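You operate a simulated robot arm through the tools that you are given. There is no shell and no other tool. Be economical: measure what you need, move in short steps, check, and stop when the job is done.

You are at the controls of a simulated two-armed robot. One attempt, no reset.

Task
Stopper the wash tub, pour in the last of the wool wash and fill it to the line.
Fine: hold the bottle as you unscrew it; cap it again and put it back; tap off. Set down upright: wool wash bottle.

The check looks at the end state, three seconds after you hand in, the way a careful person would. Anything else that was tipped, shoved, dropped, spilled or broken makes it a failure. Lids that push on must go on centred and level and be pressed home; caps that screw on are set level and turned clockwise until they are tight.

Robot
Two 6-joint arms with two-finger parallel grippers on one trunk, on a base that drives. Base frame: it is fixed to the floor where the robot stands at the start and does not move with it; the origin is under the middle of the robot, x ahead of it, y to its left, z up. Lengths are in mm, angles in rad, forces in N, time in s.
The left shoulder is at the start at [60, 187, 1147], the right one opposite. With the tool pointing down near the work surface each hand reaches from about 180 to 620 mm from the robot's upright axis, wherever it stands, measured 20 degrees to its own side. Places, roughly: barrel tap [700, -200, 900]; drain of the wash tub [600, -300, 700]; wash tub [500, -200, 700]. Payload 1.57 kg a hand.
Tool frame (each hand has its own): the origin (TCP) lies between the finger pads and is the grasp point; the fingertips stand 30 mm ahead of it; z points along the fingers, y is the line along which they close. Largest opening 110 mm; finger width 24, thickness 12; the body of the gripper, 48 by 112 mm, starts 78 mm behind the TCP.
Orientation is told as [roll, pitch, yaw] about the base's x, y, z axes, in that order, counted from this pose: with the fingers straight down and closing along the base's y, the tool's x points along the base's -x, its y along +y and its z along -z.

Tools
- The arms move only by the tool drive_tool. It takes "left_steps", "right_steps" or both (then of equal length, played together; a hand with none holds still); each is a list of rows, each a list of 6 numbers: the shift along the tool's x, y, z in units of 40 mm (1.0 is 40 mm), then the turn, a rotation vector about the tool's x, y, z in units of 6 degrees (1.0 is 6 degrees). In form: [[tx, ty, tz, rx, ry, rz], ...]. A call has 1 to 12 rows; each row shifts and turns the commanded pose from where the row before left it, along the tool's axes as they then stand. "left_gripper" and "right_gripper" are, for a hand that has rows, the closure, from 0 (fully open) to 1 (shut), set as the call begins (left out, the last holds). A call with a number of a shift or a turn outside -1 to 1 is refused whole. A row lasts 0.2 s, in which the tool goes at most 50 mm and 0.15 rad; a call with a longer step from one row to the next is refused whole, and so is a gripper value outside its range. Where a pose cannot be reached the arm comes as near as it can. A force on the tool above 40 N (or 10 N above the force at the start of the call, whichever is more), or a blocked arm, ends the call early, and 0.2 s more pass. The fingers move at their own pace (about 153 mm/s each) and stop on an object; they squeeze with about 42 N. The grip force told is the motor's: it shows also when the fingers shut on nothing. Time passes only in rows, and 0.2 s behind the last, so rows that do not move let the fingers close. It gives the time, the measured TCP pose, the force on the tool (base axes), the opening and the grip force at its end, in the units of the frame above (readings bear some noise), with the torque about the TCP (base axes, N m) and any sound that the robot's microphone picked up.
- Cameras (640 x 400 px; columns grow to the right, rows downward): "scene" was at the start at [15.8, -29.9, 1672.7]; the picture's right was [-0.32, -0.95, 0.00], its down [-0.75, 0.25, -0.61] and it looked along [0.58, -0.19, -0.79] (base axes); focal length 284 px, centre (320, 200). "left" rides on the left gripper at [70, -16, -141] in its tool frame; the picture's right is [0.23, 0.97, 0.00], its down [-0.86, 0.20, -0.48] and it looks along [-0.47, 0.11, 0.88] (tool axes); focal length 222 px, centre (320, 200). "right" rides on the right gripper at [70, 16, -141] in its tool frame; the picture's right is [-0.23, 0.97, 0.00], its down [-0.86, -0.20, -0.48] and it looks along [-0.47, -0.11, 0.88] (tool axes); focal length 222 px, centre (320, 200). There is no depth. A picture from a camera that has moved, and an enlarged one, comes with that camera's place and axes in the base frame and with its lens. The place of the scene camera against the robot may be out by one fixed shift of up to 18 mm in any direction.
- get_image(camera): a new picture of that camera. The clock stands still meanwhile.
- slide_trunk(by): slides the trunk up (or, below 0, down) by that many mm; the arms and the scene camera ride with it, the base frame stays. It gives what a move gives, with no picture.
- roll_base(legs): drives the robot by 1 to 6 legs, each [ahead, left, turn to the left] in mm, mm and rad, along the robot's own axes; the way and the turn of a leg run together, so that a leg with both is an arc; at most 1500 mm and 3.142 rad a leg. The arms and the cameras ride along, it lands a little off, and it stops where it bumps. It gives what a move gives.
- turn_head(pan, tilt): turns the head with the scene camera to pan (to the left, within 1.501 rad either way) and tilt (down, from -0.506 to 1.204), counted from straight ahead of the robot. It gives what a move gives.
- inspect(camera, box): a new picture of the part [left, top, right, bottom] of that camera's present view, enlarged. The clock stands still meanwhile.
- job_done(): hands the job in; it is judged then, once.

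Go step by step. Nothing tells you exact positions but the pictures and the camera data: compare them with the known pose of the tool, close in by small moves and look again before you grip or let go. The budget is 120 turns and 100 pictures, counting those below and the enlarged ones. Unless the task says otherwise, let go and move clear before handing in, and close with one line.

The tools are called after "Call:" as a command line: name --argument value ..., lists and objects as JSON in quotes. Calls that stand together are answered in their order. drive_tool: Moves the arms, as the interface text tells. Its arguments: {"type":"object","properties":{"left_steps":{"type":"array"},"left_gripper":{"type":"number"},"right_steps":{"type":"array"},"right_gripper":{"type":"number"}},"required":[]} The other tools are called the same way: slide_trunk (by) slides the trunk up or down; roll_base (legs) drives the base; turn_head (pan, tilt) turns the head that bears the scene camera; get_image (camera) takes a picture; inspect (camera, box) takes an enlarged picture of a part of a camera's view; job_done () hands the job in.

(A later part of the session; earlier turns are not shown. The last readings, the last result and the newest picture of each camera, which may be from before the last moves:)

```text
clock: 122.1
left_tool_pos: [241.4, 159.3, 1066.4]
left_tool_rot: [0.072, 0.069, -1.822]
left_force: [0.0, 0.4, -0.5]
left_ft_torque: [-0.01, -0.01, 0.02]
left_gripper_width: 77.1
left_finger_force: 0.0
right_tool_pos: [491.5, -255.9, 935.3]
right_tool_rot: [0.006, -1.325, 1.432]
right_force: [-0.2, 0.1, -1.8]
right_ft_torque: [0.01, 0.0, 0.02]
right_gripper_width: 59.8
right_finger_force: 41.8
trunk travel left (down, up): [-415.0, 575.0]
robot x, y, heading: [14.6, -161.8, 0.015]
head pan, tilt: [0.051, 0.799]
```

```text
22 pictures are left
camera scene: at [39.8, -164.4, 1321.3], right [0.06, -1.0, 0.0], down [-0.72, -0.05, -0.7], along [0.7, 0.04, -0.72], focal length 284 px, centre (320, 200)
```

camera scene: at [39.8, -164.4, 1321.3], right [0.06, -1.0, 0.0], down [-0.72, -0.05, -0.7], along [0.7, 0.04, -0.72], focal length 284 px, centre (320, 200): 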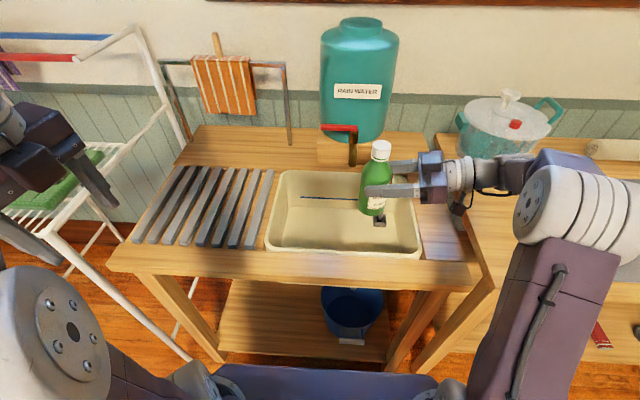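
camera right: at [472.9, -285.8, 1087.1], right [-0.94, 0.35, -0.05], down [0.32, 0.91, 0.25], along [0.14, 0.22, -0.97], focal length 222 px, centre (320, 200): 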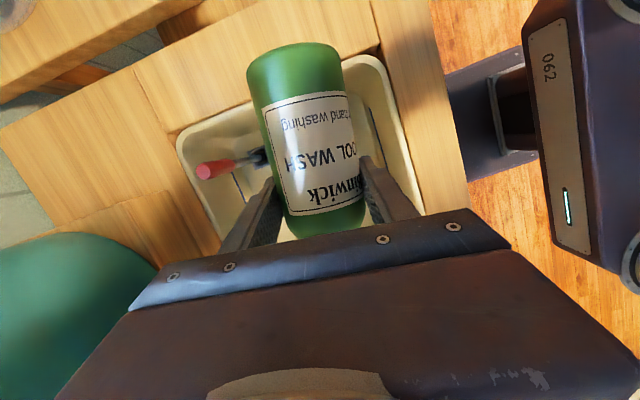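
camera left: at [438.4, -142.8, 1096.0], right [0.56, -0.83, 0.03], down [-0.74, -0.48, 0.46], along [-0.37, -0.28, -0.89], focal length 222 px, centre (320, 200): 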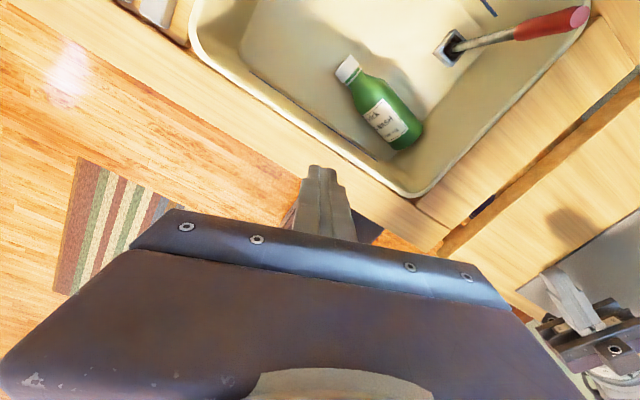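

The bottle is upright over the tub. I'll level the left hand and bring it over the cap.

Call:
drive_tool --left_steps '[[0, 0, 0, 0.69, -0.66, 0], [-0.74, 0.78, -0.08, 0, 0, 0], [-0.74, 0.78, -0.08, 0, 0, 0], [-0.74, 0.78, -0.08, 0, 0, 0], [-0.74, 0.78, -0.08, 0, 0, 0], [-0.74, 0.78, -0.08, 0, 0, 0], [-0.74, 0.78, -0.08, 0, 0, 0], [-0.74, 0.78, -0.08, 0, 0, 0], [-0.74, 0.78, -0.08, 0, 0, 0], [-0.74, 0.78, -0.08, 0, 0, 0], [-0.74, 0.78, -0.08, 0, 0, 0], [-0.74, 0.78, -0.08, 0, 0, 0]]'

Call:
get_image --camera "left"

```text
clock: 124.7
left_tool_pos: [423.4, -209.1, 979.9]
left_tool_rot: [0.001, 0.002, -1.821]
left_force: [-0.8, 4.3, 1.5]
left_ft_torque: [0.1, -0.07, 0.15]
left_gripper_width: 74.7
left_finger_force: 0.0
left hand out of reach, approached as far as the arm can: row 3, 5, 6, 7, 8, 9, 10, 11, 12
right_tool_pos: [492.8, -256.5, 934.3]
right_tool_rot: [0.008, -1.325, 1.43]
right_force: [2.1, -5.4, -2.5]
right_ft_torque: [0.01, 0.02, 0.07]
right_gripper_width: 60.0
right_finger_force: 42.0
trunk travel left (down, up): [-415.0, 575.0]
robot x, y, heading: [13.2, -164.1, 0.012]
head pan, tilt: [0.051, 0.799]
```

```text
21 pictures are left
camera left: at [424.5, -135.9, 1120.7], right [1.0, -0.02, 0.0], down [-0.02, -0.88, 0.48], along [-0.01, -0.48, -0.88], focal length 222 px, centre (320, 200)
```

left: 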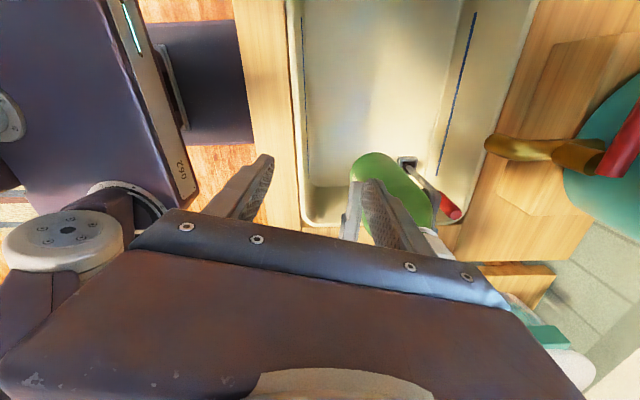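

The left arm was too low in reach and touched the bottle lightly. I'll back it off, raise the trunk by 150 and lower the bottle relative to it.

Call:
drive_tool --left_steps '[[0.025, -0.9, 0, 0, 0, 0], [0.025, -0.9, 0, 0, 0, 0]]'

Call:
slide_trunk --by 150

Call:
drive_tool --right_steps '[[0.971, 0, 0.239, 0, 0, 0], [0.971, 0, 0.239, 0, 0, 0], [0.971, 0, 0.239, 0, 0, 0], [0.971, 0, 0.239, 0, 0, 0], [0.971, 0, 0.239, 0, 0, 0], [0, 0, 0, 0, 0, 0]]'

Call:
get_image --camera "left"

```text
clock: 125.3
left_tool_pos: [355.2, -184.0, 977.8]
left_tool_rot: [0.001, 0.0, -1.825]
left_force: [-0.4, 0.7, 0.2]
left_ft_torque: [0.0, -0.03, 0.01]
left_gripper_width: 77.0
left_finger_force: 0.1
right_tool_pos: [490.3, -255.0, 933.7]
right_tool_rot: [0.005, -1.324, 1.434]
right_force: [0.5, 0.6, -0.6]
right_ft_torque: [-0.02, 0.02, 0.01]
right_gripper_width: 59.7
right_finger_force: 41.7
trunk travel left (down, up): [-415.0, 575.0]
robot x, y, heading: [14.6, -166.0, 0.01]
head pan, tilt: [0.051, 0.799]
```

```text
clock: 127.0
left_tool_pos: [355.9, -184.0, 1128.6]
left_tool_rot: [0.001, 0.001, -1.824]
left_force: [-0.4, 0.2, 0.2]
left_ft_torque: [0.0, -0.03, 0.0]
left_gripper_width: 76.8
left_finger_force: 0.1
right_tool_pos: [491.4, -255.8, 1084.2]
right_tool_rot: [0.006, -1.323, 1.433]
right_force: [-0.3, 0.7, -1.0]
right_ft_torque: [-0.01, -0.01, 0.04]
right_gripper_width: 59.9
right_finger_force: 42.1
trunk travel left (down, up): [-565.0, 425.0]
robot x, y, heading: [16.6, -161.3, 0.008]
head pan, tilt: [0.051, 0.799]
```

```text
clock: 128.4
left_tool_pos: [355.3, -184.8, 1127.8]
left_tool_rot: [-0.001, 0.003, -1.824]
left_force: [0.6, -0.4, -0.3]
left_ft_torque: [-0.04, 0.0, -0.01]
left_gripper_width: 76.9
left_finger_force: 0.1
right_tool_pos: [490.4, -258.9, 884.9]
right_tool_rot: [-0.001, -1.325, 1.437]
right_force: [0.0, 0.5, -0.7]
right_ft_torque: [-0.04, 0.0, 0.03]
right_gripper_width: 59.8
right_finger_force: 42.1
trunk travel left (down, up): [-565.0, 425.0]
robot x, y, heading: [13.1, -159.5, 0.024]
head pan, tilt: [0.051, 0.799]
```

```text
20 pictures are left
camera left: at [356.7, -111.7, 1269.2], right [1.0, -0.02, 0.0], down [-0.02, -0.88, 0.48], along [-0.01, -0.48, -0.88], focal length 222 px, centre (320, 200)
```

left: 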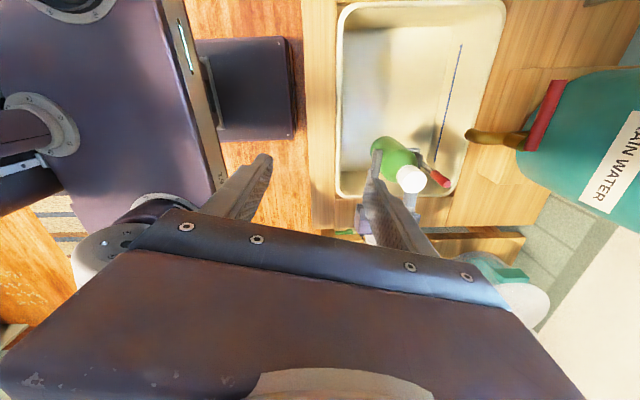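

The cap is at about (490,-246). Left hand moves over it, then down to just above.

Call:
drive_tool --left_steps '[[-0.1575, 0.9125, 0, 0, 0, 0], [-0.1575, 0.9125, 0, 0, 0, 0], [-0.1575, 0.9125, 0, 0, 0, 0], [-0.1575, 0.9125, 0, 0, 0, 0], [0, 0, 0.9, 0, 0, 0], [0, 0, 0.9, 0, 0, 0], [0, 0, 0.9, 0, 0, 0], [0, 0, 0, 0, 0, 0]]' --left_gripper 0.4

Call:
inspect --camera "left" --box '[200, 60, 440, 260]'

```text
clock: 130.2
left_tool_pos: [449.3, -218.3, 989.9]
left_tool_rot: [0.004, 0.001, -1.823]
left_force: [-0.6, 5.2, 35.8]
left_ft_torque: [-0.55, -1.17, 0.19]
left_gripper_width: 64.6
left_finger_force: 0.1
left hand out of reach, approached as far as the arm can: row 3, 4
right_tool_pos: [492.3, -258.3, 883.2]
right_tool_rot: [0.01, -1.315, 1.425]
right_force: [1.2, -4.8, -37.1]
right_ft_torque: [-0.41, -0.28, 0.02]
right_gripper_width: 60.2
right_finger_force: 41.4
trunk travel left (down, up): [-565.0, 425.0]
robot x, y, heading: [15.0, -160.9, 0.013]
head pan, tilt: [0.051, 0.799]
```

```text
2.00 times, centred on (320, 160) of left
camera zoom: at [449.6, -145.9, 1130.9], right [1.0, -0.02, 0.01], down [-0.02, -0.88, 0.48], along [-0.01, -0.48, -0.88], focal length 444 px, centre (320, 280)
```

zoom: 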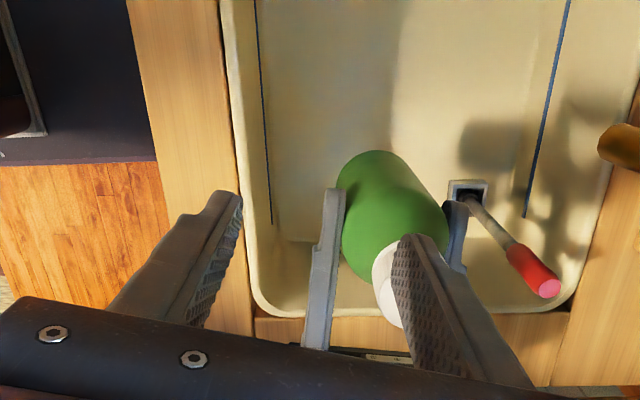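

The left hand fell short sideways and a finger came down on the cap. I'll raise it right away, then shift over.

Call:
drive_tool --left_steps '[[0, 0, -0.4, 0, 0, 0], [0, 0, -0.8, 0, 0, 0], [-0.21, 0.585, 0, 0, 0, 0], [-0.21, 0.585, 0, 0, 0, 0], [0, 0, 0, 0, 0, 0]]'

Call:
inspect --camera "left" --box '[200, 60, 440, 260]'

```text
clock: 131.4
left_tool_pos: [478.0, -239.6, 1029.2]
left_tool_rot: [-0.003, 0.003, -1.823]
left_force: [-0.7, 0.0, -0.9]
left_ft_torque: [0.04, -0.03, 0.04]
left_gripper_width: 66.0
left_finger_force: 0.0
left hand out of reach, approached as far as the arm can: row 4
right_tool_pos: [492.0, -259.1, 886.8]
right_tool_rot: [0.004, -1.324, 1.434]
right_force: [-0.2, 0.6, -0.9]
right_ft_torque: [-0.01, -0.01, 0.01]
right_gripper_width: 59.8
right_finger_force: 41.3
trunk travel left (down, up): [-565.0, 425.0]
robot x, y, heading: [13.4, -162.8, 0.017]
head pan, tilt: [0.051, 0.799]
```

```text
2.00 times, centred on (320, 160) of left
camera zoom: at [480.0, -167.1, 1170.1], right [1.0, -0.02, 0.0], down [-0.02, -0.88, 0.48], along [-0.01, -0.48, -0.88], focal length 444 px, centre (320, 280)
```

zoom: 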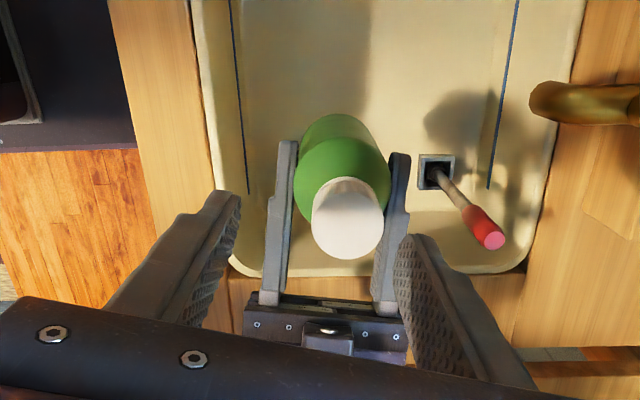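

The cap is at about (491.5,-245.5). I'll lower 15 mm while shifting the last 13 mm and check it tracks.

Call:
drive_tool --left_steps '[[-0.03, 0.175, 0.2, 0, 0, 0], [-0.03, 0.175, 0.2, 0, 0, 0], [0, 0, 0, 0, 0, 0]]'

```text
clock: 132.2
left_tool_pos: [488.7, -242.4, 1010.6]
left_tool_rot: [0.0, 0.001, -1.823]
left_force: [-1.2, 0.0, -0.5]
left_ft_torque: [-0.01, 0.0, -0.02]
left_gripper_width: 66.3
left_finger_force: 0.1
left hand out of reach, approached as far as the arm can: row 2
right_tool_pos: [492.2, -258.0, 886.5]
right_tool_rot: [0.005, -1.324, 1.436]
right_force: [-0.9, 0.0, -0.9]
right_ft_torque: [-0.03, 0.0, -0.02]
right_gripper_width: 59.9
right_finger_force: 42.5
trunk travel left (down, up): [-565.0, 425.0]
robot x, y, heading: [12.9, -163.5, 0.009]
head pan, tilt: [0.051, 0.799]
```

It tracks but near its limit, so I'll bring both hands 30 mm closer to the robot and then lower onto the cap.

Call:
drive_tool --left_steps '[[-0.07, -0.33, 0, 0, 0, 0], [-0.07, -0.33, 0, 0, 0, 0], [0, 0, 0.34, 0, 0, 0], [0, 0, 0.34, 0, 0, 0], [0, 0, 0, 0, 0, 0]]' --right_steps '[[0, 0.37, 0, 0, 0, 0], [0, 0.37, 0, 0, 0, 0], [0, 0, 0, 0, 0, 0], [0, 0, 0, 0, 0, 0], [0, 0, 0, 0, 0, 0]]'

Call:
drive_tool --left_steps '[[0, 0, 0, 0, 0, 0], [0, 0, 0, 0, 0, 0], [0, 0, 0, 0, 0, 0]]' --left_gripper 1

Call:
inspect --camera "left" --box '[200, 60, 440, 260]'

```text
clock: 133.4
left_tool_pos: [461.7, -242.4, 985.7]
left_tool_rot: [-0.001, 0.003, -1.824]
left_force: [0.3, 0.2, -0.7]
left_ft_torque: [-0.01, 0.0, 0.0]
left_gripper_width: 65.9
left_finger_force: 0.0
right_tool_pos: [463.5, -254.4, 886.0]
right_tool_rot: [0.006, -1.325, 1.433]
right_force: [0.0, 0.0, -0.6]
right_ft_torque: [-0.01, 0.02, -0.01]
right_gripper_width: 59.6
right_finger_force: 42.1
trunk travel left (down, up): [-565.0, 425.0]
robot x, y, heading: [15.8, -162.0, 0.012]
head pan, tilt: [0.051, 0.799]
```

```text
clock: 134.2
left_tool_pos: [462.8, -242.7, 985.9]
left_tool_rot: [0.006, -0.001, -1.824]
left_force: [21.6, -4.2, -1.8]
left_ft_torque: [-0.14, -0.87, 0.04]
left_gripper_width: 33.1
left_finger_force: 41.9
right_tool_pos: [461.7, -252.4, 886.0]
right_tool_rot: [0.009, -1.323, 1.434]
right_force: [-21.0, 5.4, 0.4]
right_ft_torque: [-0.3, -1.31, 0.16]
right_gripper_width: 59.9
right_finger_force: 41.8
trunk travel left (down, up): [-565.0, 425.0]
robot x, y, heading: [14.6, -163.8, 0.016]
head pan, tilt: [0.051, 0.799]
```

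```text
2.00 times, centred on (320, 160) of left
camera zoom: at [463.7, -169.8, 1127.3], right [1.0, -0.02, 0.0], down [-0.02, -0.88, 0.48], along [-0.01, -0.48, -0.88], focal length 444 px, centre (320, 280)
```

zoom: 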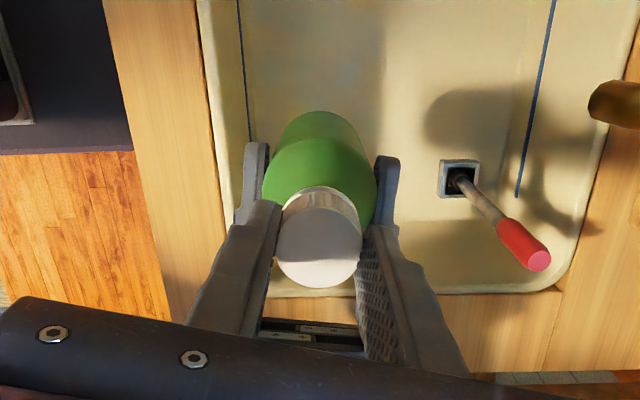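

The cap is gripped, but it sits about 3 mm toward +x. I'll relieve that and unscrew in checked chunks, well inside the wrist range.

Call:
drive_tool --left_steps '[[0.018, 0.07, 0, 0, 0, 0], [0, 0, -0.001, 0, 0, -1], [0, 0, -0.001, 0, 0, -1], [0, 0, -0.001, 0, 0, -1], [0, 0, -0.001, 0, 0, -1], [0, 0, -0.001, 0, 0, -1], [0, 0, -0.001, 0, 0, -1], [0, 0, -0.001, 0, 0, -1], [0, 0, -0.001, 0, 0, -1], [0, 0, -0.001, 0, 0, -1], [0, 0, -0.001, 0, 0, -1], [0, 0, -0.001, 0, 0, -1]]'

Call:
drive_tool --left_steps '[[0, 0, -0.001, 0, 0, -1], [0, 0, -0.001, 0, 0, -1], [0, 0, -0.001, 0, 0, -1], [0, 0, -0.001, 0, 0, -1], [0, 0, -0.001, 0, 0, -1], [0, 0, -0.001, 0, 0, -1], [0, 0, -0.001, 0, 0, -1], [0, 0, -0.001, 0, 0, -1], [0, 0, -0.001, 0, 0, -1], [0, 0, -0.001, 0, 0, -1], [0, 0, -0.001, 0, 0, -1], [0, 0, -0.001, 0, 0, -1]]'

```text
clock: 136.8
left_tool_pos: [463.7, -243.5, 986.2]
left_tool_rot: [-0.002, 0.003, -0.67]
left_force: [-16.8, -10.4, 0.0]
left_ft_torque: [-0.4, 0.58, -0.14]
left_gripper_width: 32.8
left_finger_force: 41.4
right_tool_pos: [464.7, -254.6, 887.2]
right_tool_rot: [0.002, -1.327, 1.436]
right_force: [16.0, 10.7, 0.4]
right_ft_torque: [-0.64, 0.96, -0.02]
right_gripper_width: 59.6
right_finger_force: 41.8
trunk travel left (down, up): [-565.0, 425.0]
robot x, y, heading: [14.4, -162.8, 0.015]
head pan, tilt: [0.051, 0.799]
```

```text
clock: 139.4
left_tool_pos: [465.9, -242.9, 985.5]
left_tool_rot: [-0.002, 0.003, 0.586]
left_force: [-18.4, -14.6, -3.3]
left_ft_torque: [-0.49, 0.7, -0.14]
left_gripper_width: 33.1
left_finger_force: 41.7
right_tool_pos: [463.8, -254.3, 886.5]
right_tool_rot: [0.006, -1.324, 1.435]
right_force: [19.6, 14.0, 3.8]
right_ft_torque: [-0.86, 1.12, -0.02]
right_gripper_width: 59.9
right_finger_force: 42.0
trunk travel left (down, up): [-565.0, 425.0]
robot x, y, heading: [13.8, -160.1, 0.018]
head pan, tilt: [0.051, 0.799]
```

Call:
drive_tool --left_steps '[[0.07, 0, 0, 0, 0, 0], [0, 0, -0.001, 0, 0, -1], [0, 0, -0.001, 0, 0, -1], [0, 0, -0.001, 0, 0, -1], [0, 0, -0.001, 0, 0, -1], [0, 0, -0.001, 0, 0, -1], [0, 0, -0.001, 0, 0, -1], [0, 0, -0.001, 0, 0, -1], [0, 0, -0.001, 0, 0, -1], [0, 0, -0.001, 0, 0, -1], [0, 0, -0.001, 0, 0, -1], [0, 0, -0.001, 0, 0, -1]]'

Call:
inspect --camera "scene" --box '[320, 100, 480, 220]'

```text
clock: 142.1
left_tool_pos: [464.1, -242.7, 985.5]
left_tool_rot: [-0.004, 0.001, 1.738]
left_force: [10.6, -9.0, 1.2]
left_ft_torque: [-0.41, -0.37, -0.07]
left_gripper_width: 33.3
left_finger_force: 41.4
right_tool_pos: [464.0, -254.4, 885.8]
right_tool_rot: [0.005, -1.324, 1.436]
right_force: [-11.1, 10.2, -2.6]
right_ft_torque: [-0.68, -0.74, 0.21]
right_gripper_width: 59.7
right_finger_force: 42.4
trunk travel left (down, up): [-565.0, 425.0]
robot x, y, heading: [14.7, -162.9, 0.015]
head pan, tilt: [0.051, 0.799]
```

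```text
3.33 times, centred on (400, 160) of scene
camera zoom: at [39.9, -164.5, 1471.3], right [0.06, -1.0, 0.0], down [-0.72, -0.05, -0.7], along [0.7, 0.04, -0.72], focal length 946 px, centre (53, 333)
```

zoom: 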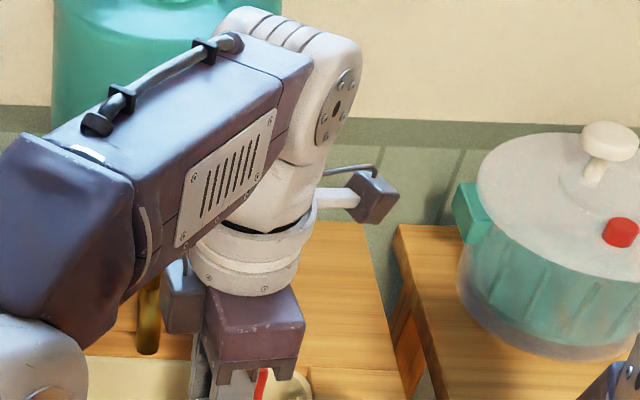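

More than a full turn so far. I'll test with a small lift to see whether the cap is free.

Call:
drive_tool --left_steps '[[0, 0, -0.05, 0, 0, 0], [0, 0, -0.05, 0, 0, 0], [0, 0, 0, 0, 0, 0]]'

```text
clock: 142.8
left_tool_pos: [463.4, -242.5, 987.0]
left_tool_rot: [0.001, 0.001, 1.737]
left_force: [11.6, -13.4, -12.2]
left_ft_torque: [-0.4, -0.28, -0.03]
left_gripper_width: 33.3
left_finger_force: 40.6
right_tool_pos: [463.5, -252.8, 886.4]
right_tool_rot: [0.002, -1.326, 1.438]
right_force: [-12.0, 12.3, 12.6]
right_ft_torque: [-0.78, -0.84, 0.18]
right_gripper_width: 59.7
right_finger_force: 42.2
trunk travel left (down, up): [-565.0, 425.0]
robot x, y, heading: [12.9, -161.2, 0.018]
head pan, tilt: [0.051, 0.799]
```

Still threaded. I'll finish this wrist stroke, then open, rewind clockwise and regrip.

Call:
drive_tool --left_steps '[[0.04, -0.03, 0, 0, 0, 0], [0, 0, 0, 0, 0, -1], [0, 0, 0, 0, 0, -1], [0, 0, 0, 0, 0, -1], [0, 0, 0, 0, 0, -1], [0, 0, 0, 0, 0, -1]]'

Call:
drive_tool --left_steps '[[0, 0, 0, 0, 0, 0], [0, 0, 0, 0, 0, 0], [0, 0, 0, 0, 0, 1], [0, 0, 0, 0, 0, 1], [0, 0, 0, 0, 0, 1], [0, 0, 0, 0, 0, 1], [0, 0, 0, 0, 0, 1], [0, 0, 0, 0, 0, 1], [0, 0, 0, 0, 0, 1], [0, 0, 0, 0, 0, 1], [0, 0, 0, 0, 0, 1], [0, 0, 0, 0, 0, 1]]' --left_gripper 0.4

Call:
drive_tool --left_steps '[[0, 0, 0, 0, 0, 1], [0, 0, 0, 0, 0, 1], [0, 0, 0, 0, 0, 1], [0, 0, 0, 0, 0, 1], [0, 0, 0, 0, 0, 1], [0, 0, 0, 0, 0, 1], [0, 0, 0, 0, 0, 1], [0, 0, 0, 0, 0, 1], [0, 0, 0, 0, 0, 1], [0, 0, 0, 0, 0, 1], [0, 0, 0, 0, 0, 1], [0, 0, 0, 0, 0, 1]]'

Call:
drive_tool --left_steps '[[0, 0, 0, 0, 0, 1], [0, 0, 0, 0, 0, 1], [0, 0, 0, 0, 0, 1], [0, 0, 0, 0, 0, 1], [0, 0, 0, 0, 0, 1], [0, 0, 0, 0, 0, 1], [0, 0, 0, 0, 0, 1], [0, 0, 0, 0, 0, 1], [0, 0, 0, 0, 0, 1], [0, 0, 0, 0, 0, 1], [0, 0, 0, 0, 0, 1], [0, 0, 0, 0, 0, 1]]'

Call:
inspect --camera "left" --box '[200, 60, 440, 260]'

```text
clock: 144.2
left_tool_pos: [464.4, -243.7, 988.3]
left_tool_rot: [0.0, -0.001, 2.265]
left_force: [6.5, 6.3, 0.3]
left_ft_torque: [0.2, -0.2, -0.07]
left_gripper_width: 32.9
left_finger_force: 40.9
right_tool_pos: [463.8, -254.0, 886.6]
right_tool_rot: [0.007, -1.324, 1.433]
right_force: [-5.5, -6.7, -1.2]
right_ft_torque: [0.44, -0.46, 0.12]
right_gripper_width: 59.8
right_finger_force: 42.0
trunk travel left (down, up): [-565.0, 425.0]
robot x, y, heading: [15.2, -164.6, 0.016]
head pan, tilt: [0.051, 0.799]
```

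```text
clock: 146.8
left_tool_pos: [464.1, -244.3, 989.4]
left_tool_rot: [0.0, -0.001, 1.211]
left_force: [-0.2, -0.2, -0.4]
left_ft_torque: [-0.03, 0.0, 0.02]
left_gripper_width: 66.1
left_finger_force: 0.0
right_tool_pos: [464.0, -253.9, 885.7]
right_tool_rot: [0.005, -1.325, 1.432]
right_force: [0.4, -1.1, -1.1]
right_ft_torque: [0.0, 0.0, -0.01]
right_gripper_width: 59.7
right_finger_force: 42.0
trunk travel left (down, up): [-565.0, 425.0]
robot x, y, heading: [14.4, -167.3, 0.013]
head pan, tilt: [0.051, 0.799]
```

```text
clock: 149.4
left_tool_pos: [464.3, -244.0, 989.5]
left_tool_rot: [0.001, 0.0, -0.045]
left_force: [0.3, -0.3, 0.6]
left_ft_torque: [-0.01, 0.03, -0.01]
left_gripper_width: 66.1
left_finger_force: 0.1
right_tool_pos: [463.5, -253.6, 885.4]
right_tool_rot: [0.006, -1.325, 1.432]
right_force: [-0.2, -0.9, -0.6]
right_ft_torque: [-0.01, 0.01, 0.03]
right_gripper_width: 60.0
right_finger_force: 42.2
trunk travel left (down, up): [-565.0, 425.0]
robot x, y, heading: [14.5, -168.3, 0.012]
head pan, tilt: [0.051, 0.799]
```

```text
clock: 152.1
left_tool_pos: [465.3, -245.3, 988.8]
left_tool_rot: [0.0, 0.002, -1.302]
left_force: [-0.1, 0.3, 0.0]
left_ft_torque: [0.01, 0.0, -0.02]
left_gripper_width: 66.4
left_finger_force: 0.1
right_tool_pos: [463.7, -253.0, 885.7]
right_tool_rot: [0.004, -1.324, 1.433]
right_force: [0.1, -0.7, -1.5]
right_ft_torque: [-0.05, -0.01, 0.03]
right_gripper_width: 59.4
right_finger_force: 42.3
trunk travel left (down, up): [-565.0, 425.0]
robot x, y, heading: [13.6, -162.7, 0.012]
head pan, tilt: [0.051, 0.799]
```

```text
2.00 times, centred on (320, 160) of left
camera zoom: at [430.5, -181.3, 1129.6], right [0.88, 0.48, 0.0], down [0.42, -0.77, 0.48], along [0.23, -0.42, -0.88], focal length 444 px, centre (320, 280)
```

zoom: 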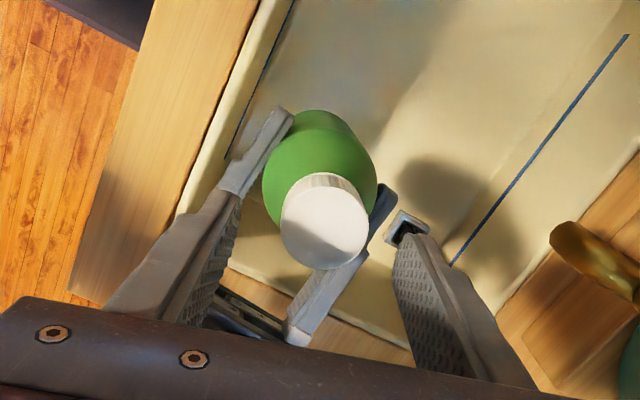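

The cap is still on and centred. Regrip and continue unscrewing under a slight upward pull.

Call:
drive_tool --left_steps '[[0, 0, 0, 0, 0, 0], [0, 0, 0, 0, 0, 0], [0, 0, 0, 0, 0, 0], [0, 0, 0, 0, 0, -1], [0, 0, 0, 0, 0, -1], [0, 0, -0.002, 0, 0, -1], [0, 0, -0.002, 0, 0, -1], [0, 0, -0.002, 0, 0, -1], [0, 0, -0.002, 0, 0, -1], [0, 0, -0.002, 0, 0, -1], [0, 0, -0.002, 0, 0, -1]]' --left_gripper 1

Call:
drive_tool --left_steps '[[0, 0, -0.002, 0, 0, -1], [0, 0, -0.002, 0, 0, -1], [0, 0, -0.002, 0, 0, -1], [0, 0, -0.002, 0, 0, -1], [0, 0, -0.002, 0, 0, -1], [0, 0, -0.002, 0, 0, -1], [0, 0, -0.002, 0, 0, -1], [0, 0, -0.002, 0, 0, -1], [0, 0, -0.002, 0, 0, -1], [0, 0, -0.002, 0, 0, -1], [0, 0, -0.002, 0, 0, -1], [0, 0, -0.002, 0, 0, -1]]'

Call:
drive_tool --left_steps '[[0, 0, -0.002, 0, 0, -1], [0, 0, -0.002, 0, 0, -1], [0, 0, -0.002, 0, 0, -1], [0, 0, -0.002, 0, 0, -1], [0, 0, -0.002, 0, 0, -1], [0, 0, -0.002, 0, 0, -1], [0, 0, -0.002, 0, 0, -1], [0, 0, -0.002, 0, 0, -1], [0, 0, -0.002, 0, 0, -1], [0, 0, -0.002, 0, 0, -1]]'

Call:
drive_tool --left_steps '[[0, 0, -0.05, 0, 0, 0], [0, 0, -0.05, 0, 0, 0], [0, 0, 0, 0, 0, 0]]'

```text
clock: 154.4
left_tool_pos: [465.0, -243.1, 990.0]
left_tool_rot: [0.003, 0.0, -0.459]
left_force: [18.8, 9.9, 0.3]
left_ft_torque: [0.29, -0.57, -0.18]
left_gripper_width: 32.7
left_finger_force: 41.1
right_tool_pos: [463.4, -253.8, 886.6]
right_tool_rot: [0.006, -1.326, 1.435]
right_force: [-19.0, -10.2, -0.4]
right_ft_torque: [0.68, -1.38, 0.37]
right_gripper_width: 60.0
right_finger_force: 42.1
trunk travel left (down, up): [-565.0, 425.0]
robot x, y, heading: [12.9, -165.3, 0.012]
head pan, tilt: [0.051, 0.799]
```

```text
clock: 157.1
left_tool_pos: [465.2, -245.5, 990.7]
left_tool_rot: [0.001, -0.002, 0.794]
left_force: [7.9, 13.0, 4.6]
left_ft_torque: [0.4, -0.21, -0.05]
left_gripper_width: 32.7
left_finger_force: 41.0
right_tool_pos: [464.1, -254.5, 886.1]
right_tool_rot: [0.003, -1.326, 1.434]
right_force: [-8.2, -12.9, -5.5]
right_ft_torque: [0.94, -0.7, 0.12]
right_gripper_width: 59.8
right_finger_force: 41.9
trunk travel left (down, up): [-565.0, 425.0]
robot x, y, heading: [12.9, -162.1, 0.017]
head pan, tilt: [0.051, 0.799]
```

```text
clock: 159.2
left_tool_pos: [463.3, -246.8, 992.6]
left_tool_rot: [0.003, 0.001, 1.842]
left_force: [-3.6, 8.2, -1.9]
left_ft_torque: [0.22, 0.12, -0.08]
left_gripper_width: 32.7
left_finger_force: 41.2
right_tool_pos: [463.9, -254.3, 886.5]
right_tool_rot: [0.005, -1.324, 1.432]
right_force: [3.2, -7.8, -0.5]
right_ft_torque: [0.59, 0.24, 0.02]
right_gripper_width: 59.6
right_finger_force: 41.6
trunk travel left (down, up): [-565.0, 425.0]
robot x, y, heading: [14.9, -161.1, 0.016]
head pan, tilt: [0.051, 0.799]
```

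```text
clock: 160.1
left_tool_pos: [465.1, -244.0, 996.8]
left_tool_rot: [0.0, 0.001, 1.842]
left_force: [-4.6, 1.3, -1.2]
left_ft_torque: [-0.03, 0.17, -0.01]
left_gripper_width: 32.7
left_finger_force: 40.7
right_tool_pos: [463.5, -253.7, 885.8]
right_tool_rot: [0.006, -1.325, 1.434]
right_force: [3.8, 0.0, 2.4]
right_ft_torque: [0.02, 0.32, -0.03]
right_gripper_width: 59.8
right_finger_force: 42.2
trunk travel left (down, up): [-565.0, 425.0]
robot x, y, heading: [15.4, -160.4, 0.016]
head pan, tilt: [0.051, 0.799]
```

The cap is free. I'll lift it clear and hold it off to the left in the left hand.

Call:
drive_tool --left_steps '[[0, 0, -0.5, 0, 0, 0], [0, 0, -0.8, 0, 0, 0], [-1, 0.02, 0, 0, 0, 0], [-1, 0.02, 0, 0, 0, 0], [-1, 0.02, 0, 0, 0, 0], [-1, 0.02, 0, 0, 0, 0], [-1, 0.02, 0, 0, 0, 0], [0, 0, 0, 0, 0, 0]]'

Call:
inspect --camera "scene" --box '[240, 160, 480, 320]'

```text
clock: 161.8
left_tool_pos: [407.4, -55.1, 1044.3]
left_tool_rot: [-0.001, -0.003, 1.842]
left_force: [0.2, -0.6, 0.1]
left_ft_torque: [0.01, 0.01, -0.01]
left_gripper_width: 32.9
left_finger_force: 41.1
right_tool_pos: [463.7, -254.3, 885.4]
right_tool_rot: [0.005, -1.327, 1.434]
right_force: [-0.1, -0.4, -1.2]
right_ft_torque: [0.05, -0.06, -0.01]
right_gripper_width: 59.5
right_finger_force: 41.5
trunk travel left (down, up): [-565.0, 425.0]
robot x, y, heading: [17.9, -162.6, 0.012]
head pan, tilt: [0.051, 0.799]
```

```text
2.50 times, centred on (360, 240) of scene
camera zoom: at [40.1, -165.2, 1471.3], right [0.06, -1.0, 0.0], down [-0.72, -0.05, -0.7], along [0.7, 0.04, -0.72], focal length 710 px, centre (220, 100)
```

zoom: 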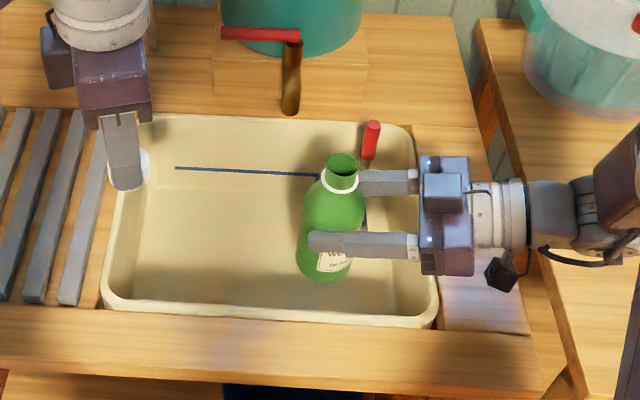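

The cap is held by the left hand and the bottle is open over the tub. I'll pour by rolling the right wrist so the mouth tips toward the tub's middle (+x).

Call:
drive_tool --right_steps '[[0, 0, 0, 0, 0, 1], [0, 0, 0, 0, 0, 1], [0, 0, 0, 0, 0, 1], [0, 0, 0, 0, 0, 1], [0, 0, 0, 0, 0, 1], [0, 0, 0, 0, 0, 1], [0, 0, 0, 0, 0, 1], [0, 0, 0, 0, 0, 1], [0, 0, 0, 0, 0, 1], [0, 0, 0, 0, 0, 1], [0, 0, 0, 0, 0, 1], [0, 0, 0, 0, 0, 1]]'

Call:
drive_tool --right_steps '[[0, 0, 0, 0, 0, 1], [0, 0, 0, 0, 0, 1], [0, 0, 0, 0, 0, 1], [0, 0, 0, 0, 0, 1], [0, 0, 0, 0, 0, 1], [0, 0, 0, 0, 0, 1], [0, 0, 0, 0, 0, 1], [0, 0, 0, 0, 0, 1], [0, 0, 0, 0, 0, 1], [0, 0, 0, 0, 0, 0], [0, 0, 0, 0, 0, 0], [0, 0, 0, 0, 0, 0]]'

Call:
inspect --camera "scene" --box '[240, 160, 480, 320]'

```text
clock: 164.4
left_tool_pos: [408.3, -54.6, 1045.5]
left_tool_rot: [0.0, -0.003, 1.842]
left_force: [0.3, -0.2, -0.6]
left_ft_torque: [-0.01, -0.01, 0.0]
left_gripper_width: 32.7
left_finger_force: 41.0
right_tool_pos: [461.4, -252.8, 883.8]
right_tool_rot: [1.313, -0.303, -0.054]
right_force: [-0.7, 1.0, -1.0]
right_ft_torque: [-0.02, -0.01, 0.03]
right_gripper_width: 59.7
right_finger_force: 41.3
trunk travel left (down, up): [-565.0, 425.0]
robot x, y, heading: [13.4, -163.7, 0.016]
head pan, tilt: [0.051, 0.799]
```

```text
clock: 167.1
left_tool_pos: [408.6, -54.1, 1045.1]
left_tool_rot: [0.0, -0.002, 1.841]
left_force: [-0.3, 0.1, -0.7]
left_ft_torque: [0.0, 0.03, 0.0]
left_gripper_width: 32.9
left_finger_force: 40.9
right_tool_pos: [461.1, -252.8, 885.4]
right_tool_rot: [1.269, 0.607, -0.309]
right_force: [-0.4, 0.5, -0.5]
right_ft_torque: [-0.01, 0.01, -0.03]
right_gripper_width: 59.5
right_finger_force: 42.0
trunk travel left (down, up): [-565.0, 425.0]
robot x, y, heading: [16.0, -162.0, 0.009]
head pan, tilt: [0.051, 0.799]
```

```text
2.50 times, centred on (360, 240) of scene
camera zoom: at [39.8, -164.4, 1471.3], right [0.06, -1.0, 0.0], down [-0.72, -0.05, -0.7], along [0.7, 0.04, -0.72], focal length 710 px, centre (220, 100)
```

zoom: 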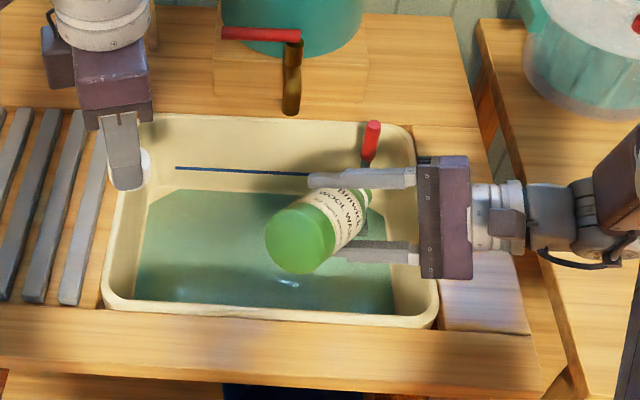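

The wash is flowing into the tub. I'll tip a bit more and hold so it drains completely.

Call:
drive_tool --right_steps '[[0, 0, 0, 0, 0, 1], [0, 0, 0, 0, 0, 1], [0, 0, 0, 0, 0, 1], [0, 0, 0, 0, 0, 1], [0, 0, 0, 0, 0, 0], [0, 0, 0, 0, 0, 0], [0, 0, 0, 0, 0, 0], [0, 0, 0, 0, 0, 0], [0, 0, 0, 0, 0, 0], [0, 0, 0, 0, 0, 0], [0, 0, 0, 0, 0, 0], [0, 0, 0, 0, 0, 0]]'

Call:
drive_tool --right_steps '[[0, 0, 0, 0, 0, 0], [0, 0, 0, 0, 0, 0], [0, 0, 0, 0, 0, 0], [0, 0, 0, 0, 0, 0], [0, 0, 0, 0, 0, 0], [0, 0, 0, 0, 0, 0], [0, 0, 0, 0, 0, 0], [0, 0, 0, 0, 0, 0]]'

Call:
drive_tool --right_steps '[[0, 0, 0, 0, 0, -1], [0, 0, 0, 0, 0, -1], [0, 0, 0, 0, 0, -1], [0, 0, 0, 0, 0, -1], [0, 0, 0, 0, 0, -1], [0, 0, 0, 0, 0, -1], [0, 0, 0, 0, 0, -1], [0, 0, 0, 0, 0, -1], [0, 0, 0, 0, 0, -1], [0, 0, 0, 0, 0, -1], [0, 0, 0, 0, 0, -1], [0, 0, 0, 0, 0, -1]]'

Call:
drive_tool --right_steps '[[0, 0, 0, 0, 0, -1], [0, 0, 0, 0, 0, -1], [0, 0, 0, 0, 0, -1], [0, 0, 0, 0, 0, -1], [0, 0, 0, 0, 0, -1], [0, 0, 0, 0, 0, -1], [0, 0, 0, 0, 0, -1], [0, 0, 0, 0, 0, -1], [0, 0, 0, 0, 0, -1], [0, 0, 0, 0, 0, -1], [0, 0, 0, 0, 0, -1], [0, 0, 0, 0, 0, -1]]'

Call:
drive_tool --right_steps '[[0, 0, 0, 0, 0, -1], [0, 0, 0, 0, 0, 0]]'

Call:
get_image --camera "scene"

```text
clock: 169.7
left_tool_pos: [407.3, -55.3, 1045.3]
left_tool_rot: [0.0, -0.003, 1.841]
left_force: [0.4, -0.2, -0.9]
left_ft_torque: [-0.02, 0.01, 0.03]
left_gripper_width: 33.0
left_finger_force: 41.0
right_tool_pos: [461.8, -252.0, 885.5]
right_tool_rot: [1.105, 0.998, -0.534]
right_force: [0.1, 0.3, -0.5]
right_ft_torque: [0.0, 0.02, -0.01]
right_gripper_width: 59.4
right_finger_force: 42.1
trunk travel left (down, up): [-565.0, 425.0]
robot x, y, heading: [18.3, -164.9, 0.009]
head pan, tilt: [0.051, 0.799]
```

```text
clock: 171.4
left_tool_pos: [408.9, -54.4, 1045.5]
left_tool_rot: [0.0, 0.0, 1.843]
left_force: [-0.6, 0.8, 0.6]
left_ft_torque: [0.01, -0.01, 0.0]
left_gripper_width: 32.7
left_finger_force: 41.0
right_tool_pos: [462.7, -252.9, 884.9]
right_tool_rot: [1.104, 0.996, -0.532]
right_force: [0.4, -0.6, 0.2]
right_ft_torque: [-0.02, -0.02, -0.02]
right_gripper_width: 59.2
right_finger_force: 41.8
trunk travel left (down, up): [-565.0, 425.0]
robot x, y, heading: [13.1, -162.2, 0.015]
head pan, tilt: [0.051, 0.799]
```

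```text
clock: 174.1
left_tool_pos: [408.4, -54.7, 1044.4]
left_tool_rot: [0.001, 0.0, 1.842]
left_force: [0.8, 0.0, 0.4]
left_ft_torque: [0.01, 0.03, 0.0]
left_gripper_width: 32.7
left_finger_force: 40.9
right_tool_pos: [461.6, -251.8, 884.0]
right_tool_rot: [1.319, -0.205, -0.08]
right_force: [0.8, 0.0, -0.4]
right_ft_torque: [0.0, -0.03, 0.02]
right_gripper_width: 59.3
right_finger_force: 41.9
trunk travel left (down, up): [-565.0, 425.0]
robot x, y, heading: [16.1, -159.2, 0.017]
head pan, tilt: [0.051, 0.799]
```

```text
clock: 176.7
left_tool_pos: [408.2, -54.4, 1043.9]
left_tool_rot: [0.0, -0.001, 1.842]
left_force: [-0.3, 0.5, 0.4]
left_ft_torque: [0.01, 0.0, 0.0]
left_gripper_width: 32.8
left_finger_force: 41.2
right_tool_pos: [462.3, -252.2, 884.6]
right_tool_rot: [0.391, -1.304, 1.035]
right_force: [-0.2, -0.3, -1.5]
right_ft_torque: [-0.01, 0.0, -0.01]
right_gripper_width: 59.5
right_finger_force: 41.6
trunk travel left (down, up): [-565.0, 425.0]
robot x, y, heading: [13.7, -166.6, 0.009]
head pan, tilt: [0.051, 0.799]
```

```text
clock: 177.2
left_tool_pos: [408.3, -54.0, 1045.5]
left_tool_rot: [0.0, -0.002, 1.84]
left_force: [-0.1, 0.7, 0.1]
left_ft_torque: [-0.02, 0.01, 0.0]
left_gripper_width: 33.1
left_finger_force: 40.7
right_tool_pos: [461.4, -251.6, 884.3]
right_tool_rot: [0.0, -1.324, 1.438]
right_force: [0.6, -0.3, -0.4]
right_ft_torque: [-0.01, -0.04, 0.01]
right_gripper_width: 59.6
right_finger_force: 41.5
trunk travel left (down, up): [-565.0, 425.0]
robot x, y, heading: [12.3, -163.2, 0.012]
head pan, tilt: [0.051, 0.799]
```

```text
12 pictures are left
camera scene: at [39.8, -164.4, 1471.3], right [0.06, -1.0, 0.0], down [-0.72, -0.05, -0.7], along [0.7, 0.04, -0.72], focal length 284 px, centre (320, 200)
```

scene: 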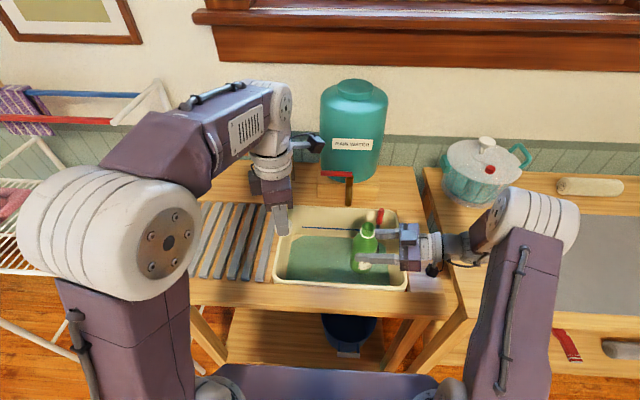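

The bottle is upright again and about empty. Next is recapping: I'll bring the cap back over the neck using the offset recorded when it came free.

Call:
drive_tool --left_steps '[[0.982, -0.003, 0, 0, 0, 0], [0.982, -0.003, 0, 0, 0, 0], [0.982, -0.003, 0, 0, 0, 0], [0.982, -0.003, 0, 0, 0, 0], [0.982, -0.003, 0, 0, 0, 0], [0, 0, 0.34, 0, 0, 0], [0, 0, 0.34, 0, 0, 0], [0, 0, 0, 0, 0, 0]]'

Call:
inspect --camera "scene" --box '[310, 190, 430, 280]'

```text
clock: 179.1
left_tool_pos: [457.7, -242.2, 1019.7]
left_tool_rot: [0.0, -0.004, 1.841]
left_force: [-1.2, -1.3, -0.3]
left_ft_torque: [-0.02, -0.02, 0.0]
left_gripper_width: 32.9
left_finger_force: 40.8
right_tool_pos: [461.4, -253.1, 885.8]
right_tool_rot: [0.006, -1.324, 1.435]
right_force: [0.0, -0.3, -0.5]
right_ft_torque: [-0.03, 0.01, 0.02]
right_gripper_width: 59.3
right_finger_force: 42.3
trunk travel left (down, up): [-565.0, 425.0]
robot x, y, heading: [16.5, -163.4, 0.012]
head pan, tilt: [0.051, 0.799]
```

```text
4.44 times, centred on (370, 235) of scene
camera zoom: at [39.8, -164.4, 1471.3], right [0.06, -1.0, 0.0], down [-0.72, -0.05, -0.7], along [0.7, 0.04, -0.72], focal length 1262 px, centre (98, 44)
```

zoom: 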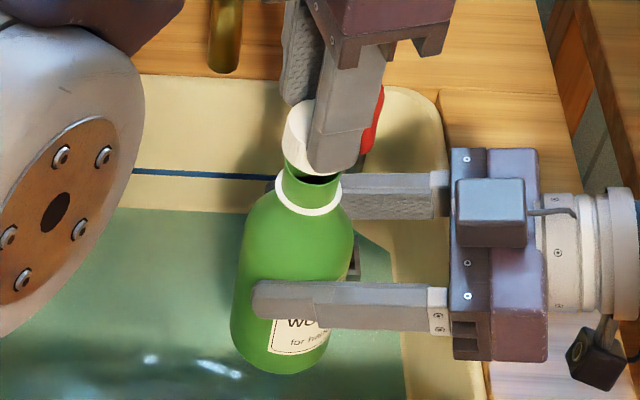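

The cap sits just above the neck. I'll apply a fine offset and lower until it touches.

Call:
drive_tool --left_steps '[[0.072, -0.073, 0, 0, 0, 0], [0, 0, 0.25, 0, 0, 0], [0, 0, 0.25, 0, 0, 0], [0, 0, 0.1, 0, 0, 0], [0, 0, 0.05, 0, 0, 0], [0, 0, 0, 0, 0, 0]]'

```text
clock: 180.4
left_tool_pos: [463.1, -244.1, 995.1]
left_tool_rot: [-0.003, 0.003, 1.839]
left_force: [-3.0, 4.7, 35.8]
left_ft_torque: [0.56, 0.35, -0.02]
left_gripper_width: 33.0
left_finger_force: 41.0
right_tool_pos: [461.2, -253.7, 882.0]
right_tool_rot: [0.005, -1.317, 1.431]
right_force: [3.0, -4.0, -37.4]
right_ft_torque: [-0.4, -0.05, -0.02]
right_gripper_width: 59.7
right_finger_force: 41.9
trunk travel left (down, up): [-565.0, 425.0]
robot x, y, heading: [12.3, -163.1, 0.017]
head pan, tilt: [0.051, 0.799]
```

The contact torque says the neck lies toward (-x,+y) of the cap. I'll unload, shift about 3.5 mm that way and lower again gently.

Call:
drive_tool --left_steps '[[0, 0, -0.15, 0, 0, 0], [-0.086, 0.028, 0, 0, 0, 0], [0, 0, 0.05, 0, 0, 0], [0, 0, 0.05, 0, 0, 0], [0, 0, 0.05, 0, 0, 0], [0, 0, 0, 0, 0, 0]]'

```text
clock: 181.8
left_tool_pos: [461.6, -242.6, 995.1]
left_tool_rot: [-0.001, -0.001, 1.841]
left_force: [1.1, -9.8, 4.0]
left_ft_torque: [-0.56, -0.07, 0.0]
left_gripper_width: 33.0
left_finger_force: 40.9
right_tool_pos: [462.9, -252.5, 885.4]
right_tool_rot: [0.005, -1.325, 1.433]
right_force: [-1.7, 11.2, -5.1]
right_ft_torque: [-0.7, -0.09, 0.03]
right_gripper_width: 59.4
right_finger_force: 41.7
trunk travel left (down, up): [-565.0, 425.0]
robot x, y, heading: [14.4, -163.7, 0.016]
head pan, tilt: [0.051, 0.799]
```

The cap has dropped over the neck. I'll centre it slightly and start screwing clockwise with gentle down-follow.

Call:
drive_tool --left_steps '[[0.031, 0.009, 0.03, 0, 0, 0], [0, 0, 0.02, 0, 0, 0], [0, 0, 0.006, 0, 0, 1], [0, 0, 0.006, 0, 0, 1], [0, 0, 0.006, 0, 0, 1], [0, 0, 0.006, 0, 0, 1], [0, 0, 0.006, 0, 0, 1], [0, 0, 0.006, 0, 0, 1], [0, 0, 0.006, 0, 0, 1], [0, 0, 0.006, 0, 0, 1], [0, 0, 0.006, 0, 0, 1], [0, 0, 0.006, 0, 0, 1]]'

Call:
drive_tool --left_steps '[[0, 0, 0.003, 0, 0, 1], [0, 0, 0.003, 0, 0, 1], [0, 0, 0.003, 0, 0, 1], [0, 0, 0.003, 0, 0, 1], [0, 0, 0.003, 0, 0, 1], [0, 0, 0.003, 0, 0, 1], [0, 0, 0.003, 0, 0, 1], [0, 0, 0.003, 0, 0, 1], [0, 0, 0.003, 0, 0, 1], [0, 0, 0.003, 0, 0, 1], [0, 0, 0.003, 0, 0, 1], [0, 0, 0.003, 0, 0, 1]]'

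```text
clock: 184.4
left_tool_pos: [462.2, -241.8, 991.1]
left_tool_rot: [-0.001, 0.001, 0.792]
left_force: [14.6, -5.9, -2.0]
left_ft_torque: [-0.23, -0.61, 0.15]
left_gripper_width: 32.7
left_finger_force: 41.2
right_tool_pos: [461.5, -252.4, 884.9]
right_tool_rot: [0.005, -1.323, 1.435]
right_force: [-15.1, 6.1, 0.1]
right_ft_torque: [-0.43, -1.03, 0.02]
right_gripper_width: 59.6
right_finger_force: 42.1
trunk travel left (down, up): [-565.0, 425.0]
robot x, y, heading: [12.2, -161.8, 0.013]
head pan, tilt: [0.051, 0.799]
```

```text
clock: 187.1
left_tool_pos: [462.3, -243.6, 990.5]
left_tool_rot: [0.002, -0.004, -0.466]
left_force: [13.0, -17.8, 1.7]
left_ft_torque: [-0.69, -0.43, 0.13]
left_gripper_width: 33.1
left_finger_force: 41.1
right_tool_pos: [462.2, -253.2, 884.3]
right_tool_rot: [0.005, -1.324, 1.435]
right_force: [-11.6, 18.1, -2.3]
right_ft_torque: [-1.24, -0.8, -0.01]
right_gripper_width: 59.6
right_finger_force: 42.0
trunk travel left (down, up): [-565.0, 425.0]
robot x, y, heading: [14.8, -160.5, 0.016]
head pan, tilt: [0.051, 0.799]
```

Call:
drive_tool --left_steps '[[-0.058, -0.032, 0, 0, 0, 0], [0, 0, 0.004, 0, 0, 1], [0, 0, 0.004, 0, 0, 1], [0, 0, 0.004, 0, 0, 1], [0, 0, 0.004, 0, 0, 1], [0, 0, 0.004, 0, 0, 1], [0, 0, 0.004, 0, 0, 1], [0, 0, 0.004, 0, 0, 1], [0, 0, 0.004, 0, 0, 1], [0, 0, 0.004, 0, 0, 1], [0, 0, 0.004, 0, 0, 1], [0, 0, 0.004, 0, 0, 1]]'

Call:
drive_tool --left_steps '[[0, 0, 0.004, 0, 0, 1], [0, 0, 0.004, 0, 0, 1], [0, 0, 0.004, 0, 0, 1], [0, 0, 0.004, 0, 0, 1], [0, 0, 0.004, 0, 0, 1], [0, 0, 0.004, 0, 0, 1], [0, 0, 0.004, 0, 0, 1], [0, 0, 0.004, 0, 0, 1], [0, 0, 0, 0, 0, 0]]'

```text
clock: 189.7
left_tool_pos: [464.1, -244.2, 988.2]
left_tool_rot: [0.0, 0.002, -1.617]
left_force: [-4.4, -12.9, 0.2]
left_ft_torque: [-0.46, 0.11, 0.1]
left_gripper_width: 33.0
left_finger_force: 41.1
right_tool_pos: [461.5, -252.8, 885.3]
right_tool_rot: [0.004, -1.324, 1.432]
right_force: [3.2, 13.1, -0.9]
right_ft_torque: [-0.86, 0.27, -0.09]
right_gripper_width: 59.4
right_finger_force: 41.8
trunk travel left (down, up): [-565.0, 425.0]
robot x, y, heading: [19.0, -165.9, 0.013]
head pan, tilt: [0.051, 0.799]
```

```text
clock: 191.7
left_tool_pos: [463.0, -243.2, 985.1]
left_tool_rot: [-0.005, 0.001, -2.455]
left_force: [-15.0, 11.8, 0.4]
left_ft_torque: [0.44, 0.18, 0.05]
left_gripper_width: 32.9
left_finger_force: 41.1
right_tool_pos: [462.4, -252.5, 884.4]
right_tool_rot: [0.001, -1.324, 1.437]
right_force: [15.2, -12.6, -1.1]
right_ft_torque: [0.8, 1.33, -0.24]
right_gripper_width: 59.5
right_finger_force: 41.9
trunk travel left (down, up): [-565.0, 425.0]
robot x, y, heading: [16.7, -163.9, 0.016]
head pan, tilt: [0.051, 0.799]
```

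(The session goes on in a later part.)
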